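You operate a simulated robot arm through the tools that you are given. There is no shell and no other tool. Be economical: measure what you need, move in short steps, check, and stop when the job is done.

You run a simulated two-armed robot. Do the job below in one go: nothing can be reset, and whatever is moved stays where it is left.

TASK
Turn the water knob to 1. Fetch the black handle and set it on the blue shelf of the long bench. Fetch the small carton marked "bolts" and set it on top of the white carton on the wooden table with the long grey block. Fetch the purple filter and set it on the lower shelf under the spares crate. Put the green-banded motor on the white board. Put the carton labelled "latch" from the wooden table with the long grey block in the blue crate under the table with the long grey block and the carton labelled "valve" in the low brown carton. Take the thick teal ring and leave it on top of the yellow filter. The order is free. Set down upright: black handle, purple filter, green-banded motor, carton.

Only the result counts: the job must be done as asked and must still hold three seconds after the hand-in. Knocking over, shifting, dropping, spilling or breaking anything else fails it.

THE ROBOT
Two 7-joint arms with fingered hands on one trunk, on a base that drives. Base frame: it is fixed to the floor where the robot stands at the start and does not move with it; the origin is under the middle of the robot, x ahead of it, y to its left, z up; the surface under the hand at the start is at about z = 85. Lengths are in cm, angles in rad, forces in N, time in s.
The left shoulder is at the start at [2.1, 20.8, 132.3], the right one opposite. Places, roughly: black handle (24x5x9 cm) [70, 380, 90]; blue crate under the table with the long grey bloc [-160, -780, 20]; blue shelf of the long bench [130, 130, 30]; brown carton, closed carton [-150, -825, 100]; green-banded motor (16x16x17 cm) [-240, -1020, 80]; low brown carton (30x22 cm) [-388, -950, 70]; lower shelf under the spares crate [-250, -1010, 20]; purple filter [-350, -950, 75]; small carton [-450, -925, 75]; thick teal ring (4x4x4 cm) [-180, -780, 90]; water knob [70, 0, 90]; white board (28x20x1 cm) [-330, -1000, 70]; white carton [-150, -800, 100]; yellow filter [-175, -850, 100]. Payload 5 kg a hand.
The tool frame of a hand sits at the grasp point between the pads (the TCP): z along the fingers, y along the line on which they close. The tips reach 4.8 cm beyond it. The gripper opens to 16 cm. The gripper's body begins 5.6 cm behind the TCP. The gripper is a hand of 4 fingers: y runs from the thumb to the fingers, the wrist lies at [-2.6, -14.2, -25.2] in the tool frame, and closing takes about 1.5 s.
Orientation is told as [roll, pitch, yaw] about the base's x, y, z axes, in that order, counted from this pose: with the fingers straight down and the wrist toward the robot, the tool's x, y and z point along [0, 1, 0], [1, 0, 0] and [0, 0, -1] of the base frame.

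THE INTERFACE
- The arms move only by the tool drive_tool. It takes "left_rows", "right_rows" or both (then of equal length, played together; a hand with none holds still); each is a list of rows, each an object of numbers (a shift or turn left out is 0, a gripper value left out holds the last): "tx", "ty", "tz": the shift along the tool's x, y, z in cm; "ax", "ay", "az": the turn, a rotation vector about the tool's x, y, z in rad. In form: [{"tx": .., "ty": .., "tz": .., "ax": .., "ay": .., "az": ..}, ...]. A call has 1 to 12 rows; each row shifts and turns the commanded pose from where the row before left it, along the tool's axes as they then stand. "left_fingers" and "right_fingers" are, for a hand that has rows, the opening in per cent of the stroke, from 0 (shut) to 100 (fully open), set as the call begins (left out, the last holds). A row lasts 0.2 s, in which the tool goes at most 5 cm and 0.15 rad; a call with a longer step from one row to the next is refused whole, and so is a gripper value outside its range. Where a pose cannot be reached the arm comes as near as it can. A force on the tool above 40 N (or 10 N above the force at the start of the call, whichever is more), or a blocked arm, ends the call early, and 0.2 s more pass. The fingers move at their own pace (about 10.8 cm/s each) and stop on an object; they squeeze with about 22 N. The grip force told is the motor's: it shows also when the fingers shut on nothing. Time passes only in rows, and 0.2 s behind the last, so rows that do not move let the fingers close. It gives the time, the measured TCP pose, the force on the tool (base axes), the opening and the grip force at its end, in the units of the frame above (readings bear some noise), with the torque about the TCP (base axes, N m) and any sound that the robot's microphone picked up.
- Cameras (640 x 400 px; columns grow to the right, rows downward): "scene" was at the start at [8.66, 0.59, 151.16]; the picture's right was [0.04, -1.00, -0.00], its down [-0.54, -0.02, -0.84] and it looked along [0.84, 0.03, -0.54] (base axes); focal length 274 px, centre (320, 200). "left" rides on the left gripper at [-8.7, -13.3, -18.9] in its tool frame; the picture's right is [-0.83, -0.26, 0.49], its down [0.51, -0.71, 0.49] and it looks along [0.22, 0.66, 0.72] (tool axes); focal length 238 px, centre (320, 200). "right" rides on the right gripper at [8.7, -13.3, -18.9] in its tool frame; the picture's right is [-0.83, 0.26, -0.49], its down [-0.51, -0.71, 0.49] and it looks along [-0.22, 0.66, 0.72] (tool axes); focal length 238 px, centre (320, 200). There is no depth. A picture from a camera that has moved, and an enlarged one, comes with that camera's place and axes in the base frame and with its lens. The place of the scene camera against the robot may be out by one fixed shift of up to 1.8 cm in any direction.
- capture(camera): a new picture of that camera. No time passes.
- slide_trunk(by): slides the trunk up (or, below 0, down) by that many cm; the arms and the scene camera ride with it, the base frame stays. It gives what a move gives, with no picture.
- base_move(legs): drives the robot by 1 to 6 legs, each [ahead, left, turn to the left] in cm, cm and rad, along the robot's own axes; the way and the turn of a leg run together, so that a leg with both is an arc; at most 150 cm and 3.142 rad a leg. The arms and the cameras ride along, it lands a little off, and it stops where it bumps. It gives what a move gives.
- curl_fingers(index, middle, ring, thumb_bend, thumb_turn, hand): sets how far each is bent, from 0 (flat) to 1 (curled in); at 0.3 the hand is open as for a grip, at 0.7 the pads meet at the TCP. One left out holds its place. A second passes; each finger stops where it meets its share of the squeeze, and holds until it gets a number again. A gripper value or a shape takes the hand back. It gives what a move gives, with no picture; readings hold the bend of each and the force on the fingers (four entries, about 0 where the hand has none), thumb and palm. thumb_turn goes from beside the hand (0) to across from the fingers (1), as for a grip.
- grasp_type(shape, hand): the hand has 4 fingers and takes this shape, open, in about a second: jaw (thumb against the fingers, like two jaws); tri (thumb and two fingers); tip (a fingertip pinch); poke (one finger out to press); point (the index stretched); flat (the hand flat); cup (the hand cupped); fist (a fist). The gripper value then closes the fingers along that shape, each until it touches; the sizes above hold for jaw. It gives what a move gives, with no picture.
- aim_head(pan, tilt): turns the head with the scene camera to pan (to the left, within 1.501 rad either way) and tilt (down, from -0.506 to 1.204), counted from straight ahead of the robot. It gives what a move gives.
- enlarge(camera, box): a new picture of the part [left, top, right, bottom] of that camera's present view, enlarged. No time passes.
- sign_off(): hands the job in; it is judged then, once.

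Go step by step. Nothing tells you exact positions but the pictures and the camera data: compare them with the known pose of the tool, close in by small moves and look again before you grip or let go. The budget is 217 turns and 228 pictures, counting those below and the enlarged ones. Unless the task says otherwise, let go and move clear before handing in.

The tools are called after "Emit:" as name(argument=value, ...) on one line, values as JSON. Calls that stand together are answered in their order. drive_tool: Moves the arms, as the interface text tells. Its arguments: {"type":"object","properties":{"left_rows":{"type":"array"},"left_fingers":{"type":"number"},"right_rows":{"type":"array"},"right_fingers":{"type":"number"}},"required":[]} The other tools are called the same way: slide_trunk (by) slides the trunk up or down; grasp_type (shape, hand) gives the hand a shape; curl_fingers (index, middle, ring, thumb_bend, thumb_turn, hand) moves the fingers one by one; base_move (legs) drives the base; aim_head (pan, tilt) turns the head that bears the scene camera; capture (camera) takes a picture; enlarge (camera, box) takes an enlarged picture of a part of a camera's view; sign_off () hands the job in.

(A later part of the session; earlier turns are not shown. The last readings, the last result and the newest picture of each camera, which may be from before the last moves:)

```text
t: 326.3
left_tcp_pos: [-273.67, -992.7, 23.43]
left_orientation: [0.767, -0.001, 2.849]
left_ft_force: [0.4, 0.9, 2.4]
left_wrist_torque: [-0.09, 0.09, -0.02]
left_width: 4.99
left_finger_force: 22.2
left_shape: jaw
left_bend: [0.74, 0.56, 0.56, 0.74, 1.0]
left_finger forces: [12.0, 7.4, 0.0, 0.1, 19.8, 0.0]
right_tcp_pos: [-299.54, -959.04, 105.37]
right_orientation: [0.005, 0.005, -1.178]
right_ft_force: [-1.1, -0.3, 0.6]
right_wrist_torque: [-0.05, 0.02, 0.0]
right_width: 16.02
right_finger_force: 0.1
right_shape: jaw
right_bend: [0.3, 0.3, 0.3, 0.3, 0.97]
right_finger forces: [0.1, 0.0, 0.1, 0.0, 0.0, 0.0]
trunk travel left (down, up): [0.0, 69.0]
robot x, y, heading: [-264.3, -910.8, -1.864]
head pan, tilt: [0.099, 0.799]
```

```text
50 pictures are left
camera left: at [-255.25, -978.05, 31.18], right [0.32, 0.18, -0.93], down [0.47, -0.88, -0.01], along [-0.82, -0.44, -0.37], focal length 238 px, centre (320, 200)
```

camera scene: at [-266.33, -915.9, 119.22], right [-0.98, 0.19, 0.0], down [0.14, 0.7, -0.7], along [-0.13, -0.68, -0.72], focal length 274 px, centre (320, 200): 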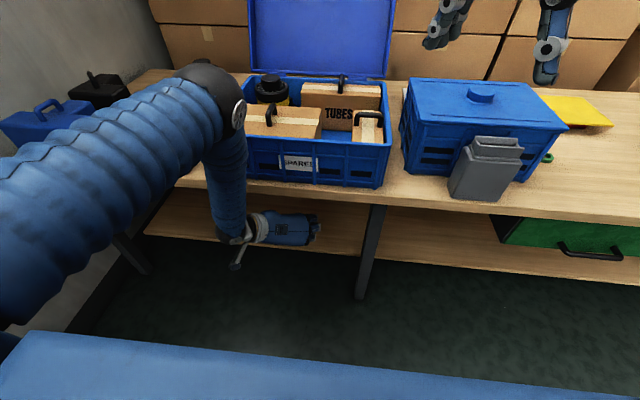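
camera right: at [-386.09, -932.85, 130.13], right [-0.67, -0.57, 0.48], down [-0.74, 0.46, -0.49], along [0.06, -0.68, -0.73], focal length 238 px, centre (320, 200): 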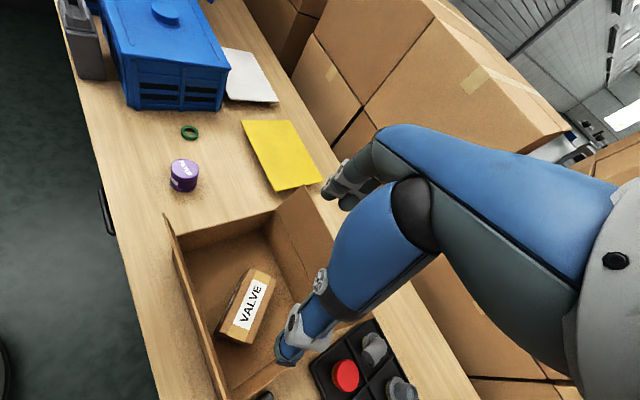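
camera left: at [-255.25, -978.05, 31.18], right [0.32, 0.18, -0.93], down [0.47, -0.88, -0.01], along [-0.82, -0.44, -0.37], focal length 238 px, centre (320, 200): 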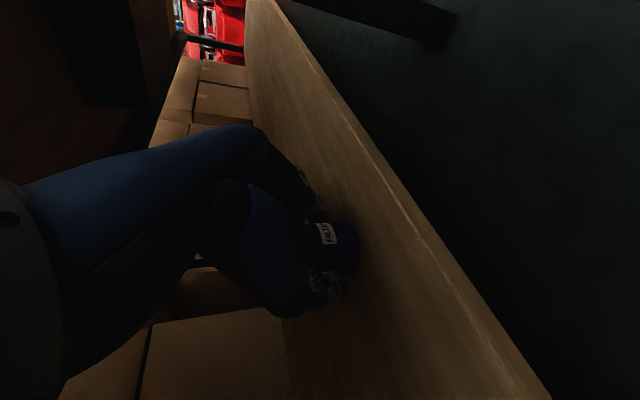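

Set down. Pressing a touch, opening, and withdrawing backward along the finger direction.

Emit:
drive_tool(left_rows=[{"tx": -0.12, "tz": 0.12}, {}])

Emit:
drive_tool(left_rows=[{}, {}, {}, {}, {"tz": -1.5}, {"tz": -2}, {"tz": -2}, {"tz": -2}, {"tz": -2}, {}], left_fingers=60)

Emit:
capture(camera="left")

```text
t: 326.9
left_tcp_pos: [-273.61, -992.81, 23.48]
left_orientation: [0.766, -0.004, 2.847]
left_ft_force: [1.1, 1.8, 11.8]
left_wrist_torque: [-0.18, 0.21, 0.01]
left_width: 4.98
left_finger_force: 22.7
left_shape: jaw
left_bend: [0.74, 0.56, 0.56, 0.74, 1.0]
left_finger forces: [12.3, 7.8, 0.1, 0.1, 21.0, 0.0]
right_tcp_pos: [-299.47, -958.93, 105.45]
right_orientation: [0.007, 0.006, -1.177]
right_ft_force: [-0.6, 0.7, -0.1]
right_wrist_torque: [-0.01, 0.0, -0.02]
right_width: 15.96
right_finger_force: 0.0
right_shape: jaw
right_bend: [0.3, 0.3, 0.3, 0.3, 0.97]
right_finger forces: [0.1, 0.0, 0.0, 0.0, 0.0, 0.1]
trunk travel left (down, up): [0.0, 69.0]
robot x, y, heading: [-264.21, -910.32, -1.866]
head pan, tilt: [0.099, 0.799]
```

```text
t: 329.1
left_tcp_pos: [-271.01, -984.98, 28.82]
left_orientation: [0.743, -0.003, 2.852]
left_ft_force: [-0.3, 0.4, -0.4]
left_wrist_torque: [0.0, 0.03, 0.0]
left_width: 9.58
left_finger_force: 0.0
left_shape: jaw
left_bend: [0.73, 0.41, 0.38, 0.65, 1.0]
left_finger forces: [0.0, 0.1, 0.1, 0.0, 0.1, 0.0]
right_tcp_pos: [-299.15, -958.99, 105.48]
right_orientation: [0.004, 0.008, -1.175]
right_ft_force: [0.1, -0.1, -0.2]
right_wrist_torque: [0.01, -0.02, 0.02]
right_width: 15.97
right_finger_force: 0.0
right_shape: jaw
right_bend: [0.3, 0.3, 0.3, 0.3, 0.97]
right_finger forces: [0.0, 0.0, 0.1, 0.0, 0.1, 0.0]
trunk travel left (down, up): [0.0, 69.0]
robot x, y, heading: [-264.02, -910.06, -1.861]
head pan, tilt: [0.099, 0.799]
```

```text
49 pictures are left
camera left: at [-252.75, -970.42, 36.86], right [0.33, 0.2, -0.92], down [0.48, -0.88, -0.02], along [-0.82, -0.43, -0.38], focal length 238 px, centre (320, 200)
```

left: 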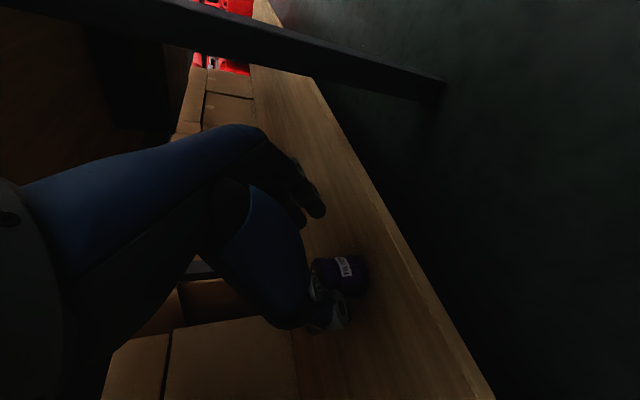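

The filter stands on the shelf. Backing the hand out with the base, then raising.

Emit:
base_move(legs=[[-12, 0, 0]])

Emit:
drive_tool(left_rows=[{"tx": -2.5, "tz": -2.5}, {"tx": -2.5, "tz": -2.5}, {"tx": -2.5, "tz": -2.5}, {"tx": -2.5, "tz": -2.5}, {"tx": -2.5, "tz": -2.5}, {}])

Emit:
enlarge(camera="left", box=[240, 100, 560, 400])

Emit:
enlarge(camera="scene", box=[180, 100, 440, 300])

```text
t: 330.4
left_tcp_pos: [-268.16, -974.93, 30.28]
left_orientation: [0.766, -0.002, 2.848]
left_ft_force: [-1.2, 0.3, 0.5]
left_wrist_torque: [0.02, -0.01, 0.01]
left_width: 9.59
left_finger_force: 0.1
left_shape: jaw
left_bend: [0.73, 0.41, 0.38, 0.65, 1.0]
left_finger forces: [0.1, 0.0, 0.1, 0.0, 0.1, 0.0]
right_tcp_pos: [-295.91, -947.44, 105.45]
right_orientation: [0.007, 0.007, -1.177]
right_ft_force: [0.1, 2.1, -0.4]
right_wrist_torque: [-0.06, 0.03, -0.02]
right_width: 15.99
right_finger_force: 0.1
right_shape: jaw
right_bend: [0.3, 0.3, 0.3, 0.3, 0.97]
right_finger forces: [0.1, 0.0, 0.0, 0.0, 0.0, 0.1]
trunk travel left (down, up): [0.0, 69.0]
robot x, y, heading: [-260.57, -898.93, -1.865]
head pan, tilt: [0.099, 0.799]
```

```text
t: 331.8
left_tcp_pos: [-263.05, -957.85, 30.46]
left_orientation: [0.767, -0.002, 2.847]
left_ft_force: [-0.2, -0.1, 0.5]
left_wrist_torque: [0.02, -0.03, 0.01]
left_width: 9.56
left_finger_force: 0.0
left_shape: jaw
left_bend: [0.73, 0.41, 0.38, 0.65, 1.0]
left_finger forces: [0.1, 0.0, 0.0, 0.0, 0.0, 0.1]
right_tcp_pos: [-296.0, -947.41, 105.37]
right_orientation: [0.005, 0.007, -1.176]
right_ft_force: [0.5, 0.3, 0.2]
right_wrist_torque: [0.01, -0.02, -0.02]
right_width: 15.98
right_finger_force: 0.1
right_shape: jaw
right_bend: [0.3, 0.3, 0.3, 0.3, 0.97]
right_finger forces: [0.1, 0.0, 0.0, 0.1, 0.0, 0.1]
trunk travel left (down, up): [0.0, 69.0]
robot x, y, heading: [-260.24, -898.54, -1.865]
head pan, tilt: [0.099, 0.799]
```

```text
1.33 times, centred on (400, 250) of left
camera zoom: at [-244.7, -943.21, 38.11], right [0.32, 0.18, -0.93], down [0.47, -0.88, 0.0], along [-0.82, -0.44, -0.37], focal length 318 px, centre (213, 133)
```

zoom: 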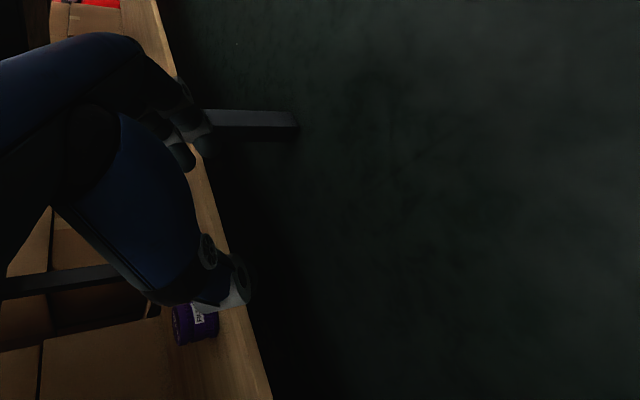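

```text
2.00 times, centred on (310, 200) of scene
camera zoom: at [-263.67, -907.44, 116.72], right [-0.98, 0.2, 0.0], down [0.14, 0.7, -0.7], along [-0.14, -0.68, -0.72], focal length 547 px, centre (340, 200)
```

zoom: 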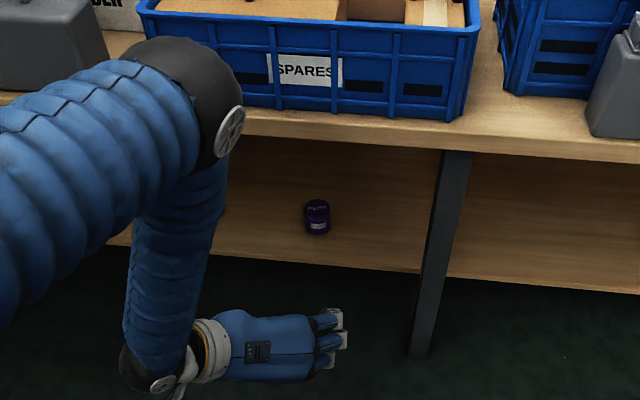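

Filter placed. Raising the trunk and looking at the green-banded motor.

Emit:
slide_trunk(by=32.5)

Emit:
drive_tool(left_rows=[{"ay": -0.14}, {"ay": -0.14}, {"ay": -0.14}, {"ay": -0.14}, {"ay": -0.14}, {"ay": -0.067}, {"tz": -4.8}, {"tz": -4.8}, {"tz": -4.8}, {"tz": -4.8}, {"tz": -4.8}, {"tz": -4.8}])

Emit:
drive_tool(left_rows=[{"tz": -4.8, "az": -0.13}, {"tz": -4.8, "az": -0.13}, {"tz": -4.8, "az": -0.13}, {"tz": -4.8, "az": -0.13}, {"tz": -4.8, "az": -0.13}, {"az": -0.13}, {"az": -0.13}, {"az": -0.13}, {"az": -0.13}, {"az": -0.13}, {"az": -0.13}, {"az": -0.13}])

Emit:
aim_head(pan=0.25, tilt=0.55)

Emit:
capture(camera="scene")

```text
t: 335.0
left_tcp_pos: [-262.99, -957.9, 62.89]
left_orientation: [0.764, -0.004, 2.846]
left_ft_force: [-0.3, 0.5, -0.1]
left_wrist_torque: [0.01, 0.02, -0.01]
left_width: 9.56
left_finger_force: 0.1
left_shape: jaw
left_bend: [0.73, 0.41, 0.38, 0.65, 1.0]
left_finger forces: [0.1, 0.0, 0.1, 0.0, 0.1, 0.0]
right_tcp_pos: [-296.04, -947.56, 137.86]
right_orientation: [0.006, 0.007, -1.176]
right_ft_force: [0.1, -0.9, -0.7]
right_wrist_torque: [0.03, -0.01, 0.03]
right_width: 15.98
right_finger_force: 0.1
right_shape: jaw
right_bend: [0.3, 0.3, 0.3, 0.3, 0.97]
right_finger forces: [0.0, 0.0, 0.0, 0.0, 0.1, 0.0]
trunk travel left (down, up): [-32.5, 36.5]
robot x, y, heading: [-260.42, -898.99, -1.865]
head pan, tilt: [0.099, 0.799]
```

```text
t: 337.6
left_tcp_pos: [-262.83, -958.01, 91.9]
left_orientation: [-0.003, -0.003, 2.847]
left_ft_force: [-0.3, 1.4, -0.9]
left_wrist_torque: [-0.14, 0.02, 0.03]
left_width: 9.56
left_finger_force: 0.0
left_shape: jaw
left_bend: [0.73, 0.41, 0.38, 0.65, 1.0]
left_finger forces: [0.1, 0.0, 0.0, 0.0, 0.0, 0.0]
right_tcp_pos: [-296.0, -947.3, 138.02]
right_orientation: [0.006, 0.005, -1.176]
right_ft_force: [0.4, 0.8, -0.2]
right_wrist_torque: [-0.09, 0.02, -0.04]
right_width: 16.01
right_finger_force: 0.0
right_shape: jaw
right_bend: [0.3, 0.3, 0.3, 0.3, 0.97]
right_finger forces: [0.0, 0.0, 0.1, 0.1, 0.0, 0.0]
trunk travel left (down, up): [-32.5, 36.5]
robot x, y, heading: [-260.33, -898.45, -1.869]
head pan, tilt: [0.099, 0.799]
```

```text
t: 340.2
left_tcp_pos: [-262.86, -957.92, 115.75]
left_orientation: [-0.001, 0.001, -1.873]
left_ft_force: [-0.1, -0.5, 0.5]
left_wrist_torque: [-0.01, 0.02, 0.01]
left_width: 9.56
left_finger_force: 0.1
left_shape: jaw
left_bend: [0.73, 0.41, 0.38, 0.65, 1.0]
left_finger forces: [0.0, 0.0, 0.1, 0.0, 0.0, 0.1]
right_tcp_pos: [-296.07, -947.48, 138.01]
right_orientation: [0.005, 0.008, -1.177]
right_ft_force: [-0.6, -0.5, 0.4]
right_wrist_torque: [0.0, 0.0, 0.02]
right_width: 15.97
right_finger_force: 0.0
right_shape: jaw
right_bend: [0.3, 0.3, 0.3, 0.3, 0.97]
right_finger forces: [0.0, 0.0, 0.0, 0.0, 0.1, 0.1]
trunk travel left (down, up): [-32.5, 36.5]
robot x, y, heading: [-260.56, -898.69, -1.866]
head pan, tilt: [0.099, 0.799]
```

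```text
t: 341.0
left_tcp_pos: [-262.98, -958.08, 115.76]
left_orientation: [-0.002, 0.003, -1.876]
left_ft_force: [-0.2, 0.1, 1.2]
left_wrist_torque: [-0.01, 0.01, -0.02]
left_width: 9.56
left_finger_force: 0.0
left_shape: jaw
left_bend: [0.73, 0.41, 0.38, 0.65, 1.0]
left_finger forces: [0.1, 0.1, 0.1, 0.0, 0.0, 0.0]
right_tcp_pos: [-296.07, -947.51, 138.06]
right_orientation: [0.007, 0.008, -1.177]
right_ft_force: [-0.3, -0.1, 0.8]
right_wrist_torque: [-0.03, 0.0, 0.02]
right_width: 16.0
right_finger_force: 0.0
right_shape: jaw
right_bend: [0.3, 0.3, 0.3, 0.3, 0.97]
right_finger forces: [0.0, 0.0, 0.0, 0.1, 0.1, 0.0]
trunk travel left (down, up): [-32.5, 36.5]
robot x, y, heading: [-260.55, -898.42, -1.865]
head pan, tilt: [0.25, 0.55]
```

```text
46 pictures are left
camera scene: at [-262.52, -908.5, 151.35], right [-1.0, 0.05, 0.0], down [0.02, 0.52, -0.85], along [-0.04, -0.85, -0.52], focal length 274 px, centre (320, 200)
```

scene: 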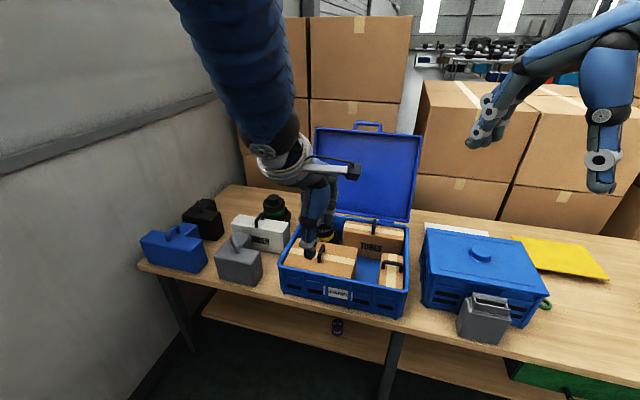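

Emit:
enlarge(camera="scene", box=[180, 160, 360, 290])

Emit:
capture(camera="left")

```text
3.08 times, centred on (270, 225) of scene
camera zoom: at [-262.52, -908.5, 151.35], right [-1.0, 0.05, 0.0], down [0.02, 0.52, -0.85], along [-0.04, -0.85, -0.52], focal length 842 px, centre (474, 123)
```

zoom: 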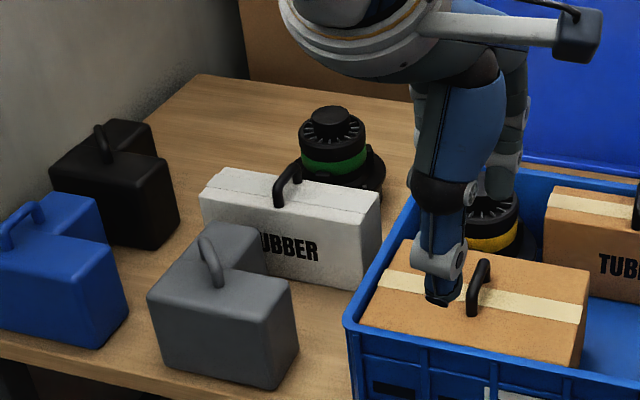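

```text
44 pictures are left
camera left: at [-267.2, -942.82, 134.74], right [-0.72, 0.5, -0.48], down [0.69, 0.53, -0.49], along [0.01, -0.69, -0.72], focal length 238 px, centre (320, 200)
```

left: 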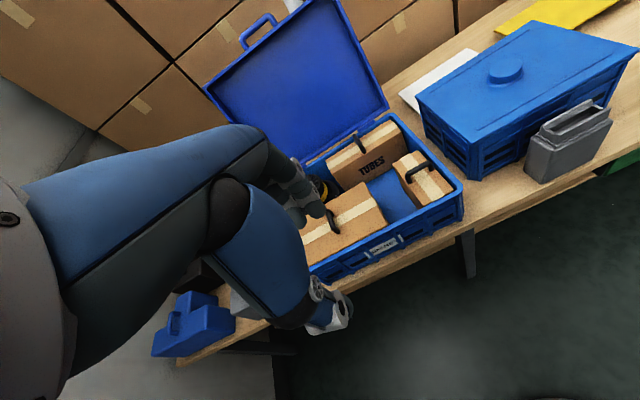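

The motor stands behind the TUBBER case at ≈(−246, −1017), body ~11 cm wide. I'll shift left 30 cm and forward 20 cm so the left hand can reach it from above.

Emit:
base_move(legs=[[0, 30, 0], [20, 0, 0]])

Emit:
aim_head(pan=0.15, tilt=0.65)

Emit:
capture(camera="scene")

Emit:
capture(camera="left")

```text
t: 344.2
left_tcp_pos: [-239.92, -986.12, 115.84]
left_orientation: [-0.002, 0.003, -1.874]
left_ft_force: [-0.8, -1.2, 0.0]
left_wrist_torque: [0.06, 0.02, 0.03]
left_width: 9.55
left_finger_force: 0.1
left_shape: jaw
left_bend: [0.73, 0.41, 0.38, 0.65, 1.0]
left_finger forces: [0.0, 0.0, 0.0, 0.0, 0.0, 0.0]
right_tcp_pos: [-272.92, -975.66, 137.94]
right_orientation: [0.007, 0.009, -1.176]
right_ft_force: [-0.6, -0.3, -1.6]
right_wrist_torque: [0.11, -0.03, 0.02]
right_width: 16.0
right_finger_force: 0.1
right_shape: jaw
right_bend: [0.3, 0.3, 0.3, 0.3, 0.97]
right_finger forces: [0.0, 0.1, 0.1, 0.0, 0.1, 0.0]
trunk travel left (down, up): [-32.5, 36.5]
robot x, y, heading: [-237.63, -926.87, -1.868]
head pan, tilt: [0.25, 0.55]
```

```text
t: 344.9
left_tcp_pos: [-239.92, -986.18, 115.62]
left_orientation: [-0.002, 0.002, -1.875]
left_ft_force: [-0.2, 0.0, 0.8]
left_wrist_torque: [0.02, -0.03, 0.0]
left_width: 9.57
left_finger_force: 0.0
left_shape: jaw
left_bend: [0.73, 0.41, 0.38, 0.65, 1.0]
left_finger forces: [0.0, 0.0, 0.0, 0.0, 0.0, 0.0]
right_tcp_pos: [-272.98, -975.5, 137.92]
right_orientation: [0.006, 0.007, -1.176]
right_ft_force: [0.6, -0.1, -0.3]
right_wrist_torque: [0.04, 0.01, 0.03]
right_width: 15.99
right_finger_force: 0.0
right_shape: jaw
right_bend: [0.3, 0.3, 0.3, 0.3, 0.97]
right_finger forces: [0.0, 0.1, 0.0, 0.0, 0.0, 0.0]
trunk travel left (down, up): [-32.5, 36.5]
robot x, y, heading: [-237.56, -926.77, -1.863]
head pan, tilt: [0.15, 0.649]
```

```text
43 pictures are left
camera scene: at [-240.39, -936.16, 150.48], right [-0.99, 0.14, 0.0], down [0.09, 0.6, -0.8], along [-0.11, -0.79, -0.6], focal length 274 px, centre (320, 200)
```

scene: 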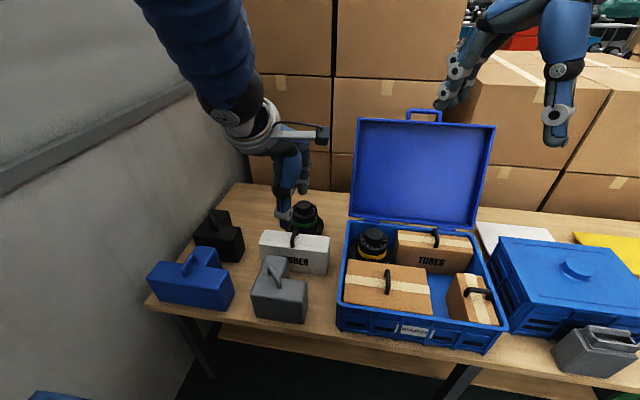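

```text
42 pictures are left
camera left: at [-244.19, -970.85, 134.72], right [-0.72, 0.5, -0.48], down [0.69, 0.53, -0.49], along [0.01, -0.69, -0.72], focal length 238 px, centre (320, 200)
```

left: 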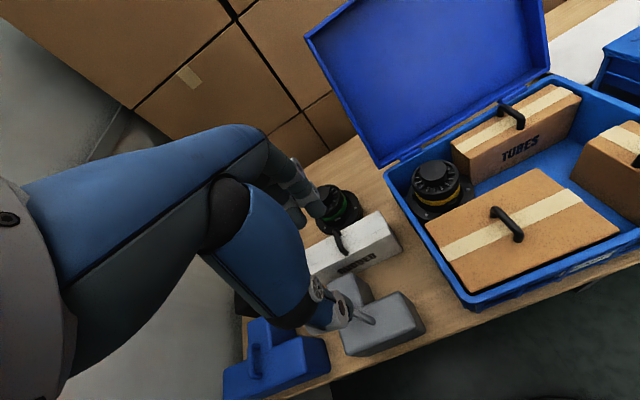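

Moving the open left hand above the motor.

Emit:
drive_tool(left_rows=[{"ty": 4.47, "tx": 0.49}, {"ty": 4.47, "tx": 0.49}, {"ty": 4.47, "tx": 0.49}, {"ty": 4.47, "tx": 0.49}, {"ty": 4.47, "tx": 0.49}, {"ty": 4.47, "tx": 0.49}, {"ty": 4.47, "tx": 0.49}, {"tz": 3}, {"tz": 3}, {}], left_fingers=95)

Emit:
capture(camera="left")

Emit:
enlarge(camera="scene", box=[230, 120, 370, 250])

```text
t: 347.1
left_tcp_pos: [-245.88, -1016.84, 109.65]
left_orientation: [0.0, 0.001, -1.874]
left_ft_force: [0.7, 0.1, -0.2]
left_wrist_torque: [-0.06, 0.03, 0.0]
left_width: 15.14
left_finger_force: 0.0
left_shape: jaw
left_bend: [0.32, 0.31, 0.3, 0.31, 0.98]
left_finger forces: [0.0, 0.1, 0.0, 0.0, 0.1, 0.0]
right_tcp_pos: [-272.9, -975.41, 137.98]
right_orientation: [0.006, 0.007, -1.176]
right_ft_force: [0.2, 1.6, 1.0]
right_wrist_torque: [-0.06, 0.02, -0.02]
right_width: 15.99
right_finger_force: 0.0
right_shape: jaw
right_bend: [0.3, 0.3, 0.3, 0.3, 0.97]
right_finger forces: [0.0, 0.0, 0.1, 0.1, 0.1, 0.0]
trunk travel left (down, up): [-32.5, 36.5]
robot x, y, heading: [-237.73, -927.06, -1.866]
head pan, tilt: [0.15, 0.649]
```

```text
41 pictures are left
camera left: at [-250.22, -1001.67, 128.66], right [-0.72, 0.5, -0.48], down [0.69, 0.53, -0.49], along [0.01, -0.69, -0.72], focal length 238 px, centre (320, 200)
```

left: 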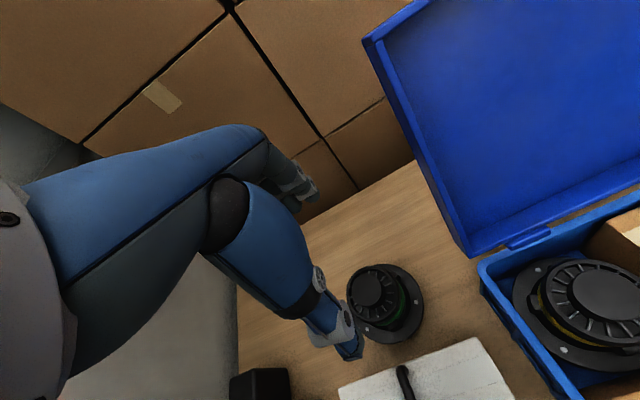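

```text
3.08 times, centred on (300, 185) of scene
camera zoom: at [-240.34, -936.04, 150.49], right [-0.99, 0.14, 0.0], down [0.09, 0.6, -0.8], along [-0.11, -0.79, -0.6], focal length 842 px, centre (382, 246)
```

zoom: 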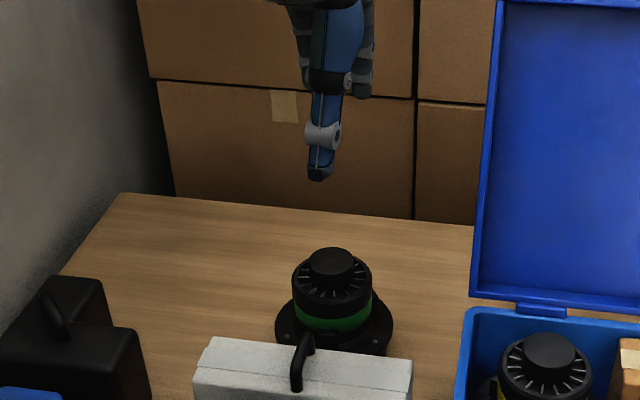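

The hand is centred over the motor (top at z≈87.4). Narrowing the opening a bit to clear the TUBBER case and descending.

Emit:
drive_tool(left_rows=[{"tx": 0.2, "ty": 0.3}, {"tz": 3}, {"tz": 3}, {"tz": 3}, {"tz": 3}, {"tz": 3}, {"tz": 2}, {}], left_fingers=84)

Emit:
capture(camera="left")

Emit:
enlarge(camera="scene", box=[230, 120, 370, 250])

```text
t: 348.9
left_tcp_pos: [-246.02, -1017.28, 92.71]
left_orientation: [-0.002, 0.003, -1.874]
left_ft_force: [0.1, -0.8, -0.3]
left_wrist_torque: [-0.04, 0.0, -0.02]
left_width: 13.43
left_finger_force: 0.1
left_shape: jaw
left_bend: [0.26, 0.33, 0.31, 0.46, 0.98]
left_finger forces: [0.0, 0.0, 0.0, 0.0, 0.0, 0.0]
right_tcp_pos: [-272.95, -975.38, 137.97]
right_orientation: [0.004, 0.007, -1.176]
right_ft_force: [-1.0, 0.6, 0.3]
right_wrist_torque: [-0.04, 0.0, -0.04]
right_width: 16.01
right_finger_force: 0.1
right_shape: jaw
right_bend: [0.3, 0.3, 0.3, 0.3, 0.97]
right_finger forces: [0.0, 0.0, 0.1, 0.1, 0.0, 0.0]
trunk travel left (down, up): [-32.5, 36.5]
robot x, y, heading: [-237.5, -926.59, -1.87]
head pan, tilt: [0.15, 0.649]
```

```text
39 pictures are left
camera left: at [-250.23, -1001.98, 111.73], right [-0.72, 0.5, -0.48], down [0.69, 0.53, -0.49], along [0.01, -0.69, -0.72], focal length 238 px, centre (320, 200)
```

left: 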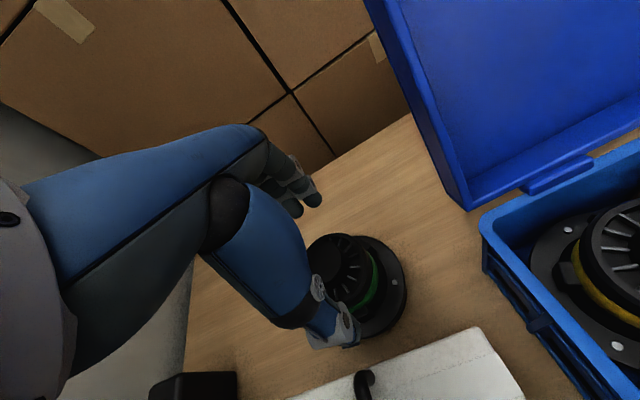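

```text
3.08 times, centred on (300, 185) of scene
camera zoom: at [-240.36, -936.09, 150.49], right [-0.99, 0.14, 0.0], down [0.09, 0.6, -0.8], along [-0.11, -0.79, -0.6], focal length 842 px, centre (382, 246)
```

zoom: 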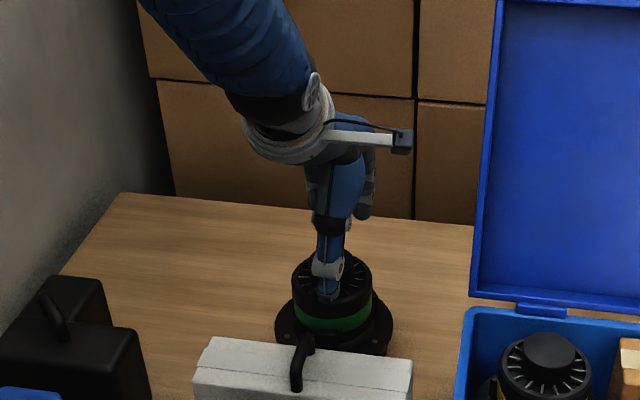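

Thumb tip clears both disc and case. Descending to the body.

Emit:
drive_tool(left_rows=[{"tz": 2}, {"tz": 2}, {"tz": 2}, {"tz": 2}, {"tz": 1.8}, {}])

Emit:
capture(camera="left")

```text
t: 350.3
left_tcp_pos: [-245.95, -1017.11, 82.87]
left_orientation: [-0.002, 0.002, -1.874]
left_ft_force: [-0.6, 0.1, -0.4]
left_wrist_torque: [0.01, -0.01, 0.0]
left_width: 13.45
left_finger_force: 0.1
left_shape: jaw
left_bend: [0.26, 0.33, 0.31, 0.46, 0.98]
left_finger forces: [0.0, 0.0, 0.0, 0.1, 0.0, 0.1]
right_tcp_pos: [-272.94, -975.42, 138.0]
right_orientation: [0.004, 0.007, -1.177]
right_ft_force: [-0.1, -0.1, 0.7]
right_wrist_torque: [-0.03, -0.01, -0.01]
right_width: 15.98
right_finger_force: 0.0
right_shape: jaw
right_bend: [0.3, 0.3, 0.3, 0.3, 0.97]
right_finger forces: [0.0, 0.1, 0.0, 0.0, 0.0, 0.0]
trunk travel left (down, up): [-32.5, 36.5]
robot x, y, heading: [-237.7, -926.87, -1.871]
head pan, tilt: [0.15, 0.649]
```

```text
37 pictures are left
camera left: at [-250.17, -1001.91, 101.93], right [-0.72, 0.5, -0.48], down [0.69, 0.53, -0.49], along [0.01, -0.69, -0.72], focal length 238 px, centre (320, 200)
```

left: 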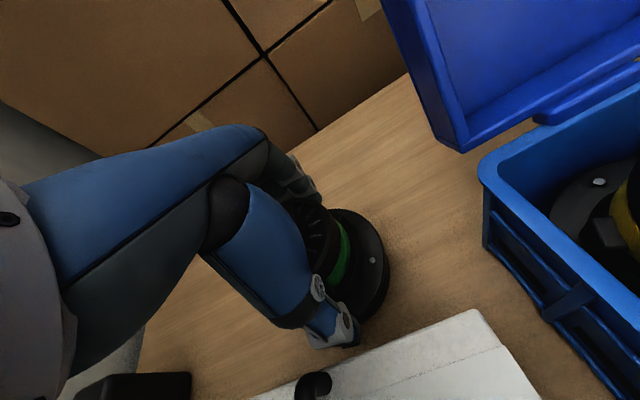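

Closing on the motor body, then a small test lift.

Emit:
drive_tool(left_rows=[{}, {}, {}, {}, {}, {}, {}, {"tz": -0.5}, {"tz": -1}, {"tz": -1.5}, {}], left_fingers=0)

Emit:
capture(camera="left")

```text
t: 352.7
left_tcp_pos: [-245.96, -1017.19, 85.7]
left_orientation: [-0.001, 0.001, -1.874]
left_ft_force: [-0.3, -0.6, -10.9]
left_wrist_torque: [0.15, 0.11, -0.01]
left_width: 8.71
left_finger_force: 22.0
left_shape: jaw
left_bend: [0.73, 0.38, 0.4, 0.71, 1.0]
left_finger forces: [11.2, 6.2, 1.8, 0.1, 18.5, 0.0]
right_tcp_pos: [-273.11, -975.67, 137.91]
right_orientation: [0.006, 0.009, -1.176]
right_ft_force: [-0.1, -1.0, 0.5]
right_wrist_torque: [0.02, -0.01, 0.01]
right_width: 15.97
right_finger_force: 0.1
right_shape: jaw
right_bend: [0.3, 0.3, 0.3, 0.3, 0.97]
right_finger forces: [0.1, 0.0, 0.0, 0.1, 0.0, 0.0]
trunk travel left (down, up): [-32.5, 36.5]
robot x, y, heading: [-237.78, -926.85, -1.863]
head pan, tilt: [0.15, 0.649]
```

```text
36 pictures are left
camera left: at [-250.17, -1002.05, 104.73], right [-0.72, 0.5, -0.48], down [0.69, 0.53, -0.49], along [0.01, -0.69, -0.73], focal length 238 px, centre (320, 200)
```

left: 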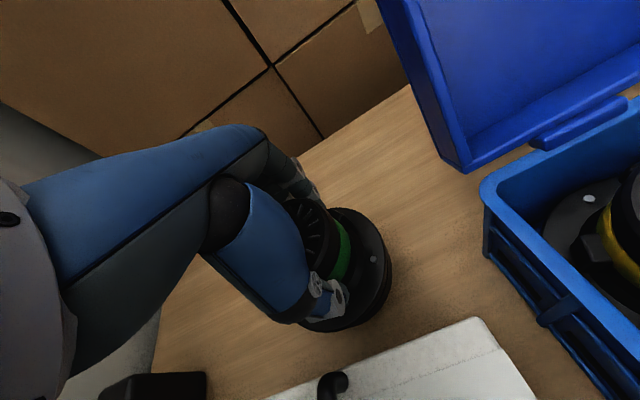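

The motor (≈1.1 kg) is held level. Lifting slowly, then retracting.

Emit:
drive_tool(left_rows=[{"tz": -2}, {"tz": -3}, {"tz": -3}, {"tz": -3}, {"tz": -3}, {"tz": -3}, {"tz": -3}, {"tz": -3}, {"tz": -3}, {"tz": -3}, {"tz": -3}, {}])

Emit:
drive_tool(left_rows=[{"ty": -2}, {"ty": -3}, {"ty": -3}, {"ty": -3}, {"ty": -3}, {"ty": -3}, {"ty": -3}, {"ty": -3}, {"ty": -3}, {"ty": -3}, {"ty": -3}, {}])

Emit:
base_move(legs=[[-18, 0, 0]])

Emit:
capture(camera="scene")

```text
t: 355.3
left_tcp_pos: [-245.97, -1017.56, 117.67]
left_orientation: [-0.003, 0.003, -1.873]
left_ft_force: [0.2, -1.1, -11.1]
left_wrist_torque: [0.16, 0.08, -0.04]
left_width: 8.68
left_finger_force: 21.7
left_shape: jaw
left_bend: [0.73, 0.38, 0.4, 0.71, 1.0]
left_finger forces: [11.4, 6.3, 2.1, 0.1, 18.3, 0.0]
right_tcp_pos: [-272.85, -975.74, 137.95]
right_orientation: [0.007, 0.008, -1.176]
right_ft_force: [-0.2, -0.4, -0.2]
right_wrist_torque: [0.05, -0.02, -0.01]
right_width: 16.01
right_finger_force: 0.1
right_shape: jaw
right_bend: [0.3, 0.3, 0.3, 0.3, 0.97]
right_finger forces: [0.1, 0.0, 0.0, 0.1, 0.0, 0.1]
trunk travel left (down, up): [-32.5, 36.5]
robot x, y, heading: [-237.79, -926.77, -1.867]
head pan, tilt: [0.15, 0.649]
```

```text
t: 357.9
left_tcp_pos: [-236.32, -986.92, 117.87]
left_orientation: [0.0, 0.005, -1.875]
left_ft_force: [-0.2, -0.1, -12.6]
left_wrist_torque: [0.18, 0.1, 0.0]
left_width: 8.7
left_finger_force: 22.0
left_shape: jaw
left_bend: [0.73, 0.38, 0.4, 0.71, 1.0]
left_finger forces: [11.8, 6.6, 2.1, 0.0, 19.0, 0.0]
right_tcp_pos: [-273.07, -975.62, 137.84]
right_orientation: [0.006, 0.01, -1.176]
right_ft_force: [-0.4, -1.3, -0.4]
right_wrist_torque: [0.09, -0.07, 0.03]
right_width: 15.97
right_finger_force: 0.0
right_shape: jaw
right_bend: [0.3, 0.3, 0.3, 0.3, 0.97]
right_finger forces: [0.1, 0.2, 0.0, 0.1, 0.0, 0.1]
trunk travel left (down, up): [-32.5, 36.5]
robot x, y, heading: [-237.15, -926.38, -1.872]
head pan, tilt: [0.15, 0.649]
```

```text
t: 359.4
left_tcp_pos: [-230.95, -969.51, 117.87]
left_orientation: [-0.001, 0.002, -1.873]
left_ft_force: [0.6, -0.3, -11.2]
left_wrist_torque: [0.11, 0.14, 0.01]
left_width: 8.65
left_finger_force: 22.6
left_shape: jaw
left_bend: [0.73, 0.38, 0.4, 0.71, 1.0]
left_finger forces: [11.7, 6.5, 2.1, 0.0, 19.2, 0.1]
right_tcp_pos: [-267.59, -958.31, 137.95]
right_orientation: [0.005, 0.007, -1.175]
right_ft_force: [-0.1, 0.5, -1.0]
right_wrist_torque: [-0.1, 0.04, 0.0]
right_width: 16.0
right_finger_force: 0.0
right_shape: jaw
right_bend: [0.3, 0.3, 0.3, 0.3, 0.97]
right_finger forces: [0.0, 0.0, 0.0, 0.0, 0.0, 0.0]
trunk travel left (down, up): [-32.5, 36.5]
robot x, y, heading: [-232.32, -909.39, -1.867]
head pan, tilt: [0.15, 0.649]
```

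```text
35 pictures are left
camera scene: at [-235.11, -918.87, 150.48], right [-0.99, 0.14, 0.0], down [0.09, 0.6, -0.8], along [-0.11, -0.79, -0.6], focal length 274 px, centre (320, 200)
```

scene: 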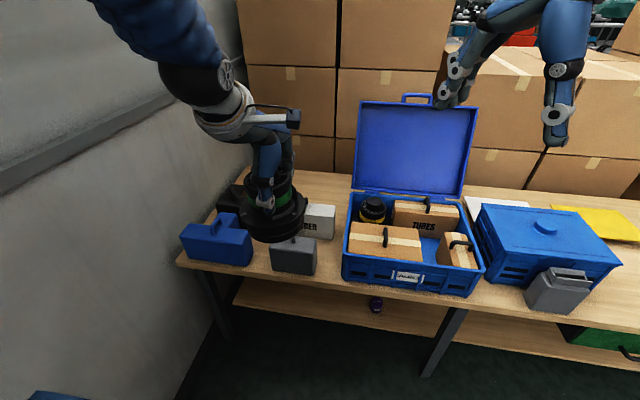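

Moving right 78 cm, then I'll look at the white board.

Emit:
base_move(legs=[[0, -78, 0]])

Emit:
aim_head(pan=0.0, tilt=0.6)

Emit:
capture(camera="scene")

Emit:
capture(camera="right")

```text
t: 363.6
left_tcp_pos: [-306.03, -946.67, 117.98]
left_orientation: [-0.002, 0.003, -1.885]
left_ft_force: [0.2, 0.5, -11.5]
left_wrist_torque: [0.13, 0.09, -0.02]
left_width: 8.7
left_finger_force: 22.1
left_shape: jaw
left_bend: [0.73, 0.38, 0.4, 0.71, 1.0]
left_finger forces: [11.7, 6.5, 2.3, 0.0, 19.0, 0.0]
right_tcp_pos: [-342.6, -934.94, 137.95]
right_orientation: [0.008, 0.008, -1.187]
right_ft_force: [0.4, 0.1, -0.2]
right_wrist_torque: [0.01, -0.04, -0.01]
right_width: 15.99
right_finger_force: 0.0
right_shape: jaw
right_bend: [0.3, 0.3, 0.3, 0.3, 0.97]
right_finger forces: [0.0, 0.0, 0.1, 0.0, 0.0, 0.0]
trunk travel left (down, up): [-32.5, 36.5]
robot x, y, heading: [-306.64, -886.57, -1.877]
head pan, tilt: [0.15, 0.649]
```

```text
t: 364.3
left_tcp_pos: [-306.12, -946.58, 117.91]
left_orientation: [-0.003, 0.004, -1.885]
left_ft_force: [-0.7, -0.2, -12.3]
left_wrist_torque: [0.13, 0.13, 0.01]
left_width: 8.66
left_finger_force: 21.9
left_shape: jaw
left_bend: [0.73, 0.38, 0.4, 0.71, 1.0]
left_finger forces: [11.7, 6.5, 2.2, 0.0, 18.9, 0.0]
right_tcp_pos: [-342.73, -935.03, 137.97]
right_orientation: [0.006, 0.008, -1.188]
right_ft_force: [-0.2, 0.9, 1.0]
right_wrist_torque: [-0.01, -0.01, -0.02]
right_width: 16.0
right_finger_force: 0.0
right_shape: jaw
right_bend: [0.3, 0.3, 0.3, 0.3, 0.97]
right_finger forces: [0.0, 0.0, 0.0, 0.1, 0.0, 0.0]
trunk travel left (down, up): [-32.5, 36.5]
robot x, y, heading: [-306.8, -886.6, -1.878]
head pan, tilt: [0.0, 0.6]
```

```text
34 pictures are left
camera scene: at [-310.99, -895.81, 150.9], right [-0.95, 0.3, 0.0], down [0.17, 0.54, -0.82], along [-0.25, -0.79, -0.57], focal length 274 px, centre (320, 200)
```

scene: 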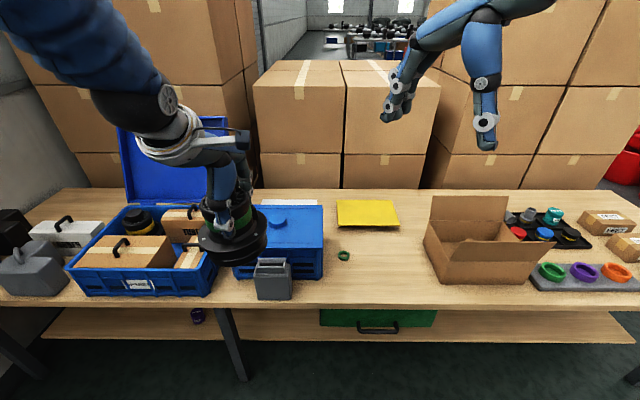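

```text
33 pictures are left
camera right: at [-339.68, -919.63, 157.15], right [-0.68, -0.56, 0.48], down [-0.73, 0.47, -0.49], along [0.05, -0.68, -0.73], focal length 238 px, centre (320, 200)
```

right: 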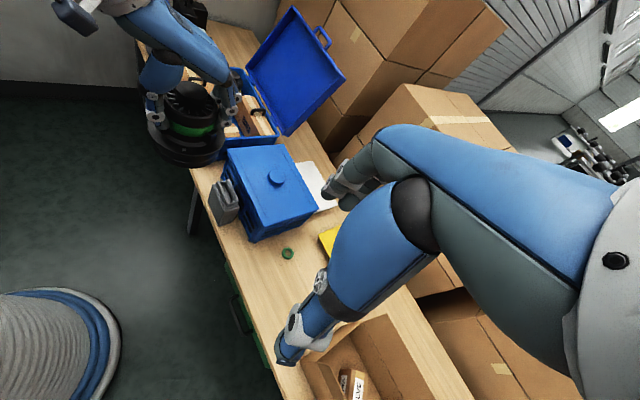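

Emit:
enlarge(camera="scene", box=[220, 180, 360, 260])

Emit:
enlarge(camera="right", box=[200, 120, 360, 260])

```text
4.57 times, centred on (290, 220) of scene
camera zoom: at [-310.99, -895.81, 150.9], right [-0.95, 0.3, 0.0], down [0.17, 0.54, -0.82], along [-0.25, -0.79, -0.57], focal length 1251 px, centre (457, 109)
```

zoom: 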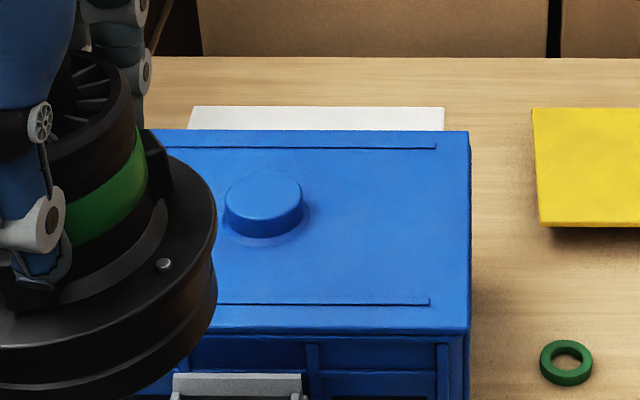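

```text
2.86 times, centred on (280, 190) of right
camera zoom: at [-339.68, -919.63, 157.15], right [-0.68, -0.56, 0.48], down [-0.73, 0.47, -0.49], along [0.05, -0.68, -0.73], focal length 681 px, centre (434, 229)
```

zoom: 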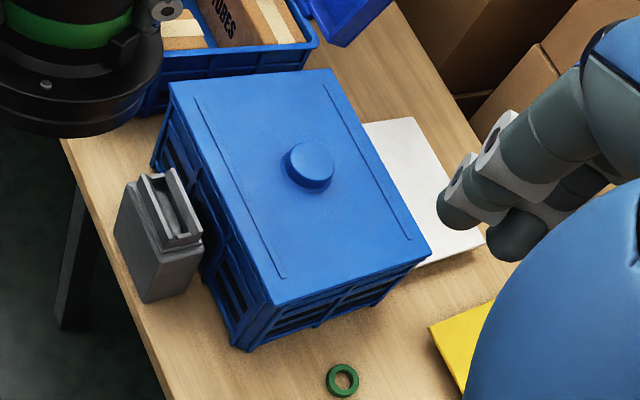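

Board centre ≈(−325.5, −1001.7), z≈71, just behind the lidded crate (top z≈92). Driving forward 27 cm, then extending the motor over it.

Emit:
base_move(legs=[[27, 0, 0]])

Emit:
drive_tool(left_rows=[{"ty": 2}, {"ty": 2.8}, {"ty": 2.8}, {"ty": 2.8}, {"ty": 2.8}, {"ty": 2.8}, {"ty": 2.8}, {"ty": 2.8}, {"ty": 2.8}, {"ty": 2}, {}])

Emit:
capture(camera="left")

```text
t: 366.2
left_tcp_pos: [-314.45, -972.39, 117.73]
left_orientation: [-0.003, 0.002, -1.885]
left_ft_force: [-0.5, -0.8, -12.7]
left_wrist_torque: [0.2, 0.09, -0.02]
left_width: 8.68
left_finger_force: 21.9
left_shape: jaw
left_bend: [0.73, 0.38, 0.4, 0.71, 1.0]
left_finger forces: [11.7, 6.6, 2.1, 0.1, 19.0, 0.1]
right_tcp_pos: [-350.85, -960.7, 137.95]
right_orientation: [0.008, 0.008, -1.189]
right_ft_force: [0.1, -0.8, -0.4]
right_wrist_torque: [0.04, -0.03, 0.0]
right_width: 15.99
right_finger_force: 0.0
right_shape: jaw
right_bend: [0.3, 0.3, 0.3, 0.3, 0.97]
right_finger forces: [0.1, 0.1, 0.0, 0.0, 0.0, 0.0]
trunk travel left (down, up): [-32.5, 36.5]
robot x, y, heading: [-314.84, -912.64, -1.882]
head pan, tilt: [0.0, 0.6]
```

```text
t: 368.6
left_tcp_pos: [-322.63, -997.63, 117.8]
left_orientation: [-0.002, 0.003, -1.887]
left_ft_force: [-0.1, -0.3, -11.5]
left_wrist_torque: [0.09, 0.1, 0.04]
left_width: 8.65
left_finger_force: 21.8
left_shape: jaw
left_bend: [0.73, 0.38, 0.4, 0.71, 1.0]
left_finger forces: [11.5, 6.4, 2.2, 0.1, 18.9, 0.1]
right_tcp_pos: [-350.89, -960.6, 137.96]
right_orientation: [0.005, 0.007, -1.188]
right_ft_force: [0.3, -0.1, -0.5]
right_wrist_torque: [-0.03, 0.0, -0.03]
right_width: 15.99
right_finger_force: 0.1
right_shape: jaw
right_bend: [0.3, 0.3, 0.3, 0.3, 0.97]
right_finger forces: [0.0, 0.1, 0.0, 0.0, 0.0, 0.0]
trunk travel left (down, up): [-32.5, 36.5]
robot x, y, heading: [-314.96, -912.57, -1.88]
head pan, tilt: [0.0, 0.6]
```

```text
30 pictures are left
camera left: at [-326.64, -982.33, 136.84], right [-0.71, 0.51, -0.48], down [0.7, 0.52, -0.49], along [0.0, -0.69, -0.73], focal length 238 px, centre (320, 200)
```

left: 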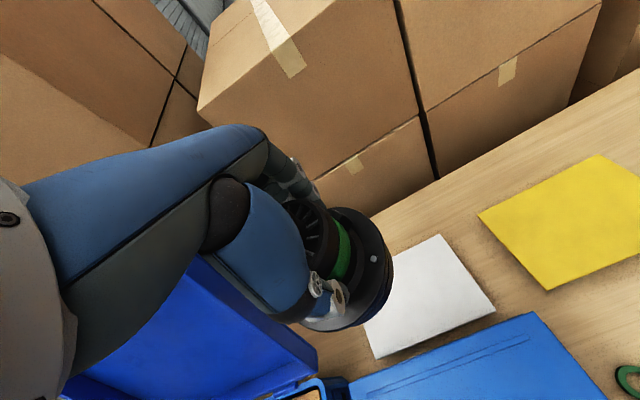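

Board centre refined to (−326.2, −1000.8). Aligning and lowering to just above it.

Emit:
drive_tool(left_rows=[{"ty": 2, "tx": -1.2}, {"ty": 2.1, "tx": -1.2}, {"tz": 3}, {"tz": 3}, {"tz": 3}, {"tz": 3}, {"tz": 3}, {"tz": 3}, {"tz": 3}, {"tz": 3}, {"tz": 3}, {}])

Emit:
capture(camera="left")

Emit:
enlarge(camera="scene", box=[170, 130, 370, 270])

```text
t: 371.2
left_tcp_pos: [-326.13, -1000.41, 90.84]
left_orientation: [-0.002, 0.004, -1.887]
left_ft_force: [0.4, 1.3, -12.3]
left_wrist_torque: [0.08, 0.14, 0.02]
left_width: 8.68
left_finger_force: 21.8
left_shape: jaw
left_bend: [0.73, 0.38, 0.4, 0.71, 1.0]
left_finger forces: [11.2, 6.4, 2.4, 0.0, 18.6, 0.1]
right_tcp_pos: [-350.79, -960.67, 138.08]
right_orientation: [0.006, 0.007, -1.19]
right_ft_force: [-0.1, 1.0, 0.1]
right_wrist_torque: [-0.03, 0.02, 0.0]
right_width: 16.02
right_finger_force: 0.0
right_shape: jaw
right_bend: [0.3, 0.3, 0.3, 0.3, 0.97]
right_finger forces: [0.1, 0.0, 0.1, 0.1, 0.1, 0.0]
trunk travel left (down, up): [-32.5, 36.5]
robot x, y, heading: [-314.66, -912.48, -1.879]
head pan, tilt: [0.0, 0.6]
```

```text
29 pictures are left
camera left: at [-330.25, -985.17, 109.83], right [-0.71, 0.51, -0.48], down [0.7, 0.52, -0.49], along [0.0, -0.69, -0.73], focal length 238 px, centre (320, 200)
```

left: 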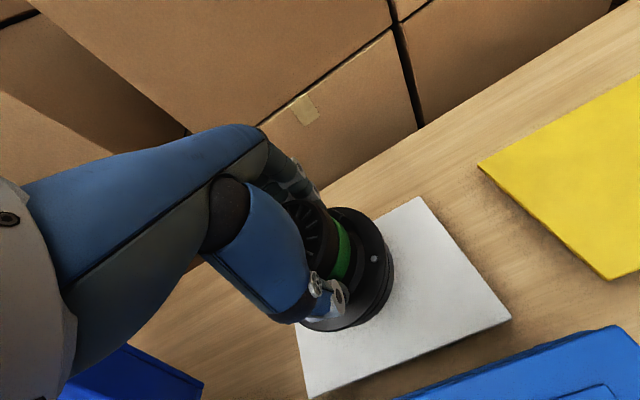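

```text
2.86 times, centred on (270, 200) of scene
camera zoom: at [-319.16, -921.51, 150.91], right [-0.95, 0.3, 0.0], down [0.17, 0.54, -0.82], along [-0.25, -0.79, -0.57], focal length 782 px, centre (463, 200)
```

zoom: 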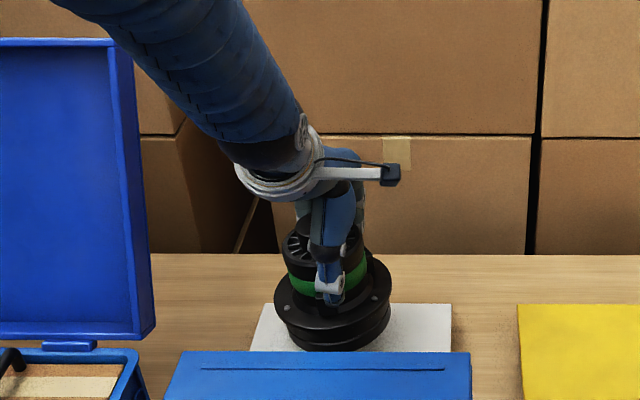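

Well centred over the board. Lowering the last 7 cm gently.

Emit:
drive_tool(left_rows=[{"tz": 2}, {"tz": 2}, {"tz": 1.5}, {"tz": 0.6}, {}])

Emit:
drive_tool(left_rows=[{"tz": 0.3}, {"tz": 0.3}, {}])

```text
t: 372.4
left_tcp_pos: [-326.16, -1000.44, 85.03]
left_orientation: [-0.003, -0.003, -1.888]
left_ft_force: [-6.3, 0.4, 29.2]
left_wrist_torque: [-0.33, 0.33, -0.08]
left_width: 8.71
left_finger_force: 22.0
left_shape: jaw
left_bend: [0.74, 0.38, 0.39, 0.72, 1.0]
left_finger forces: [13.7, 7.9, 2.0, 0.1, 22.6, 0.0]
right_tcp_pos: [-350.95, -960.41, 138.04]
right_orientation: [0.005, 0.005, -1.188]
right_ft_force: [-0.3, 0.3, 1.7]
right_wrist_torque: [0.01, -0.02, 0.03]
right_width: 16.0
right_finger_force: 0.1
right_shape: jaw
right_bend: [0.3, 0.3, 0.3, 0.3, 0.97]
right_finger forces: [0.0, 0.0, 0.0, 0.0, 0.0, 0.0]
trunk travel left (down, up): [-32.5, 36.5]
robot x, y, heading: [-314.48, -912.67, -1.877]
head pan, tilt: [0.0, 0.6]
```

```text
t: 372.9
left_tcp_pos: [-326.36, -1000.79, 85.1]
left_orientation: [-0.003, -0.009, -1.887]
left_ft_force: [0.2, 6.9, 18.9]
left_wrist_torque: [0.65, -0.14, 0.13]
left_width: 8.63
left_finger_force: 21.6
left_shape: jaw
left_bend: [0.74, 0.39, 0.4, 0.72, 1.0]
left_finger forces: [10.7, 6.0, 1.1, 0.0, 25.8, 0.0]
right_tcp_pos: [-350.8, -960.38, 138.04]
right_orientation: [0.004, 0.007, -1.189]
right_ft_force: [0.6, -0.6, 0.6]
right_wrist_torque: [0.13, 0.01, -0.01]
right_width: 15.99
right_finger_force: 0.0
right_shape: jaw
right_bend: [0.3, 0.3, 0.3, 0.3, 0.97]
right_finger forces: [0.0, 0.1, 0.1, 0.1, 0.0, 0.0]
trunk travel left (down, up): [-32.5, 36.5]
robot x, y, heading: [-315.01, -912.13, -1.876]
head pan, tilt: [0.0, 0.6]
stopped in row 2 (left hand): the force on the tool passed its limit at 43 N (the readings are from after the stop); the commanded pose is now the measured one
```

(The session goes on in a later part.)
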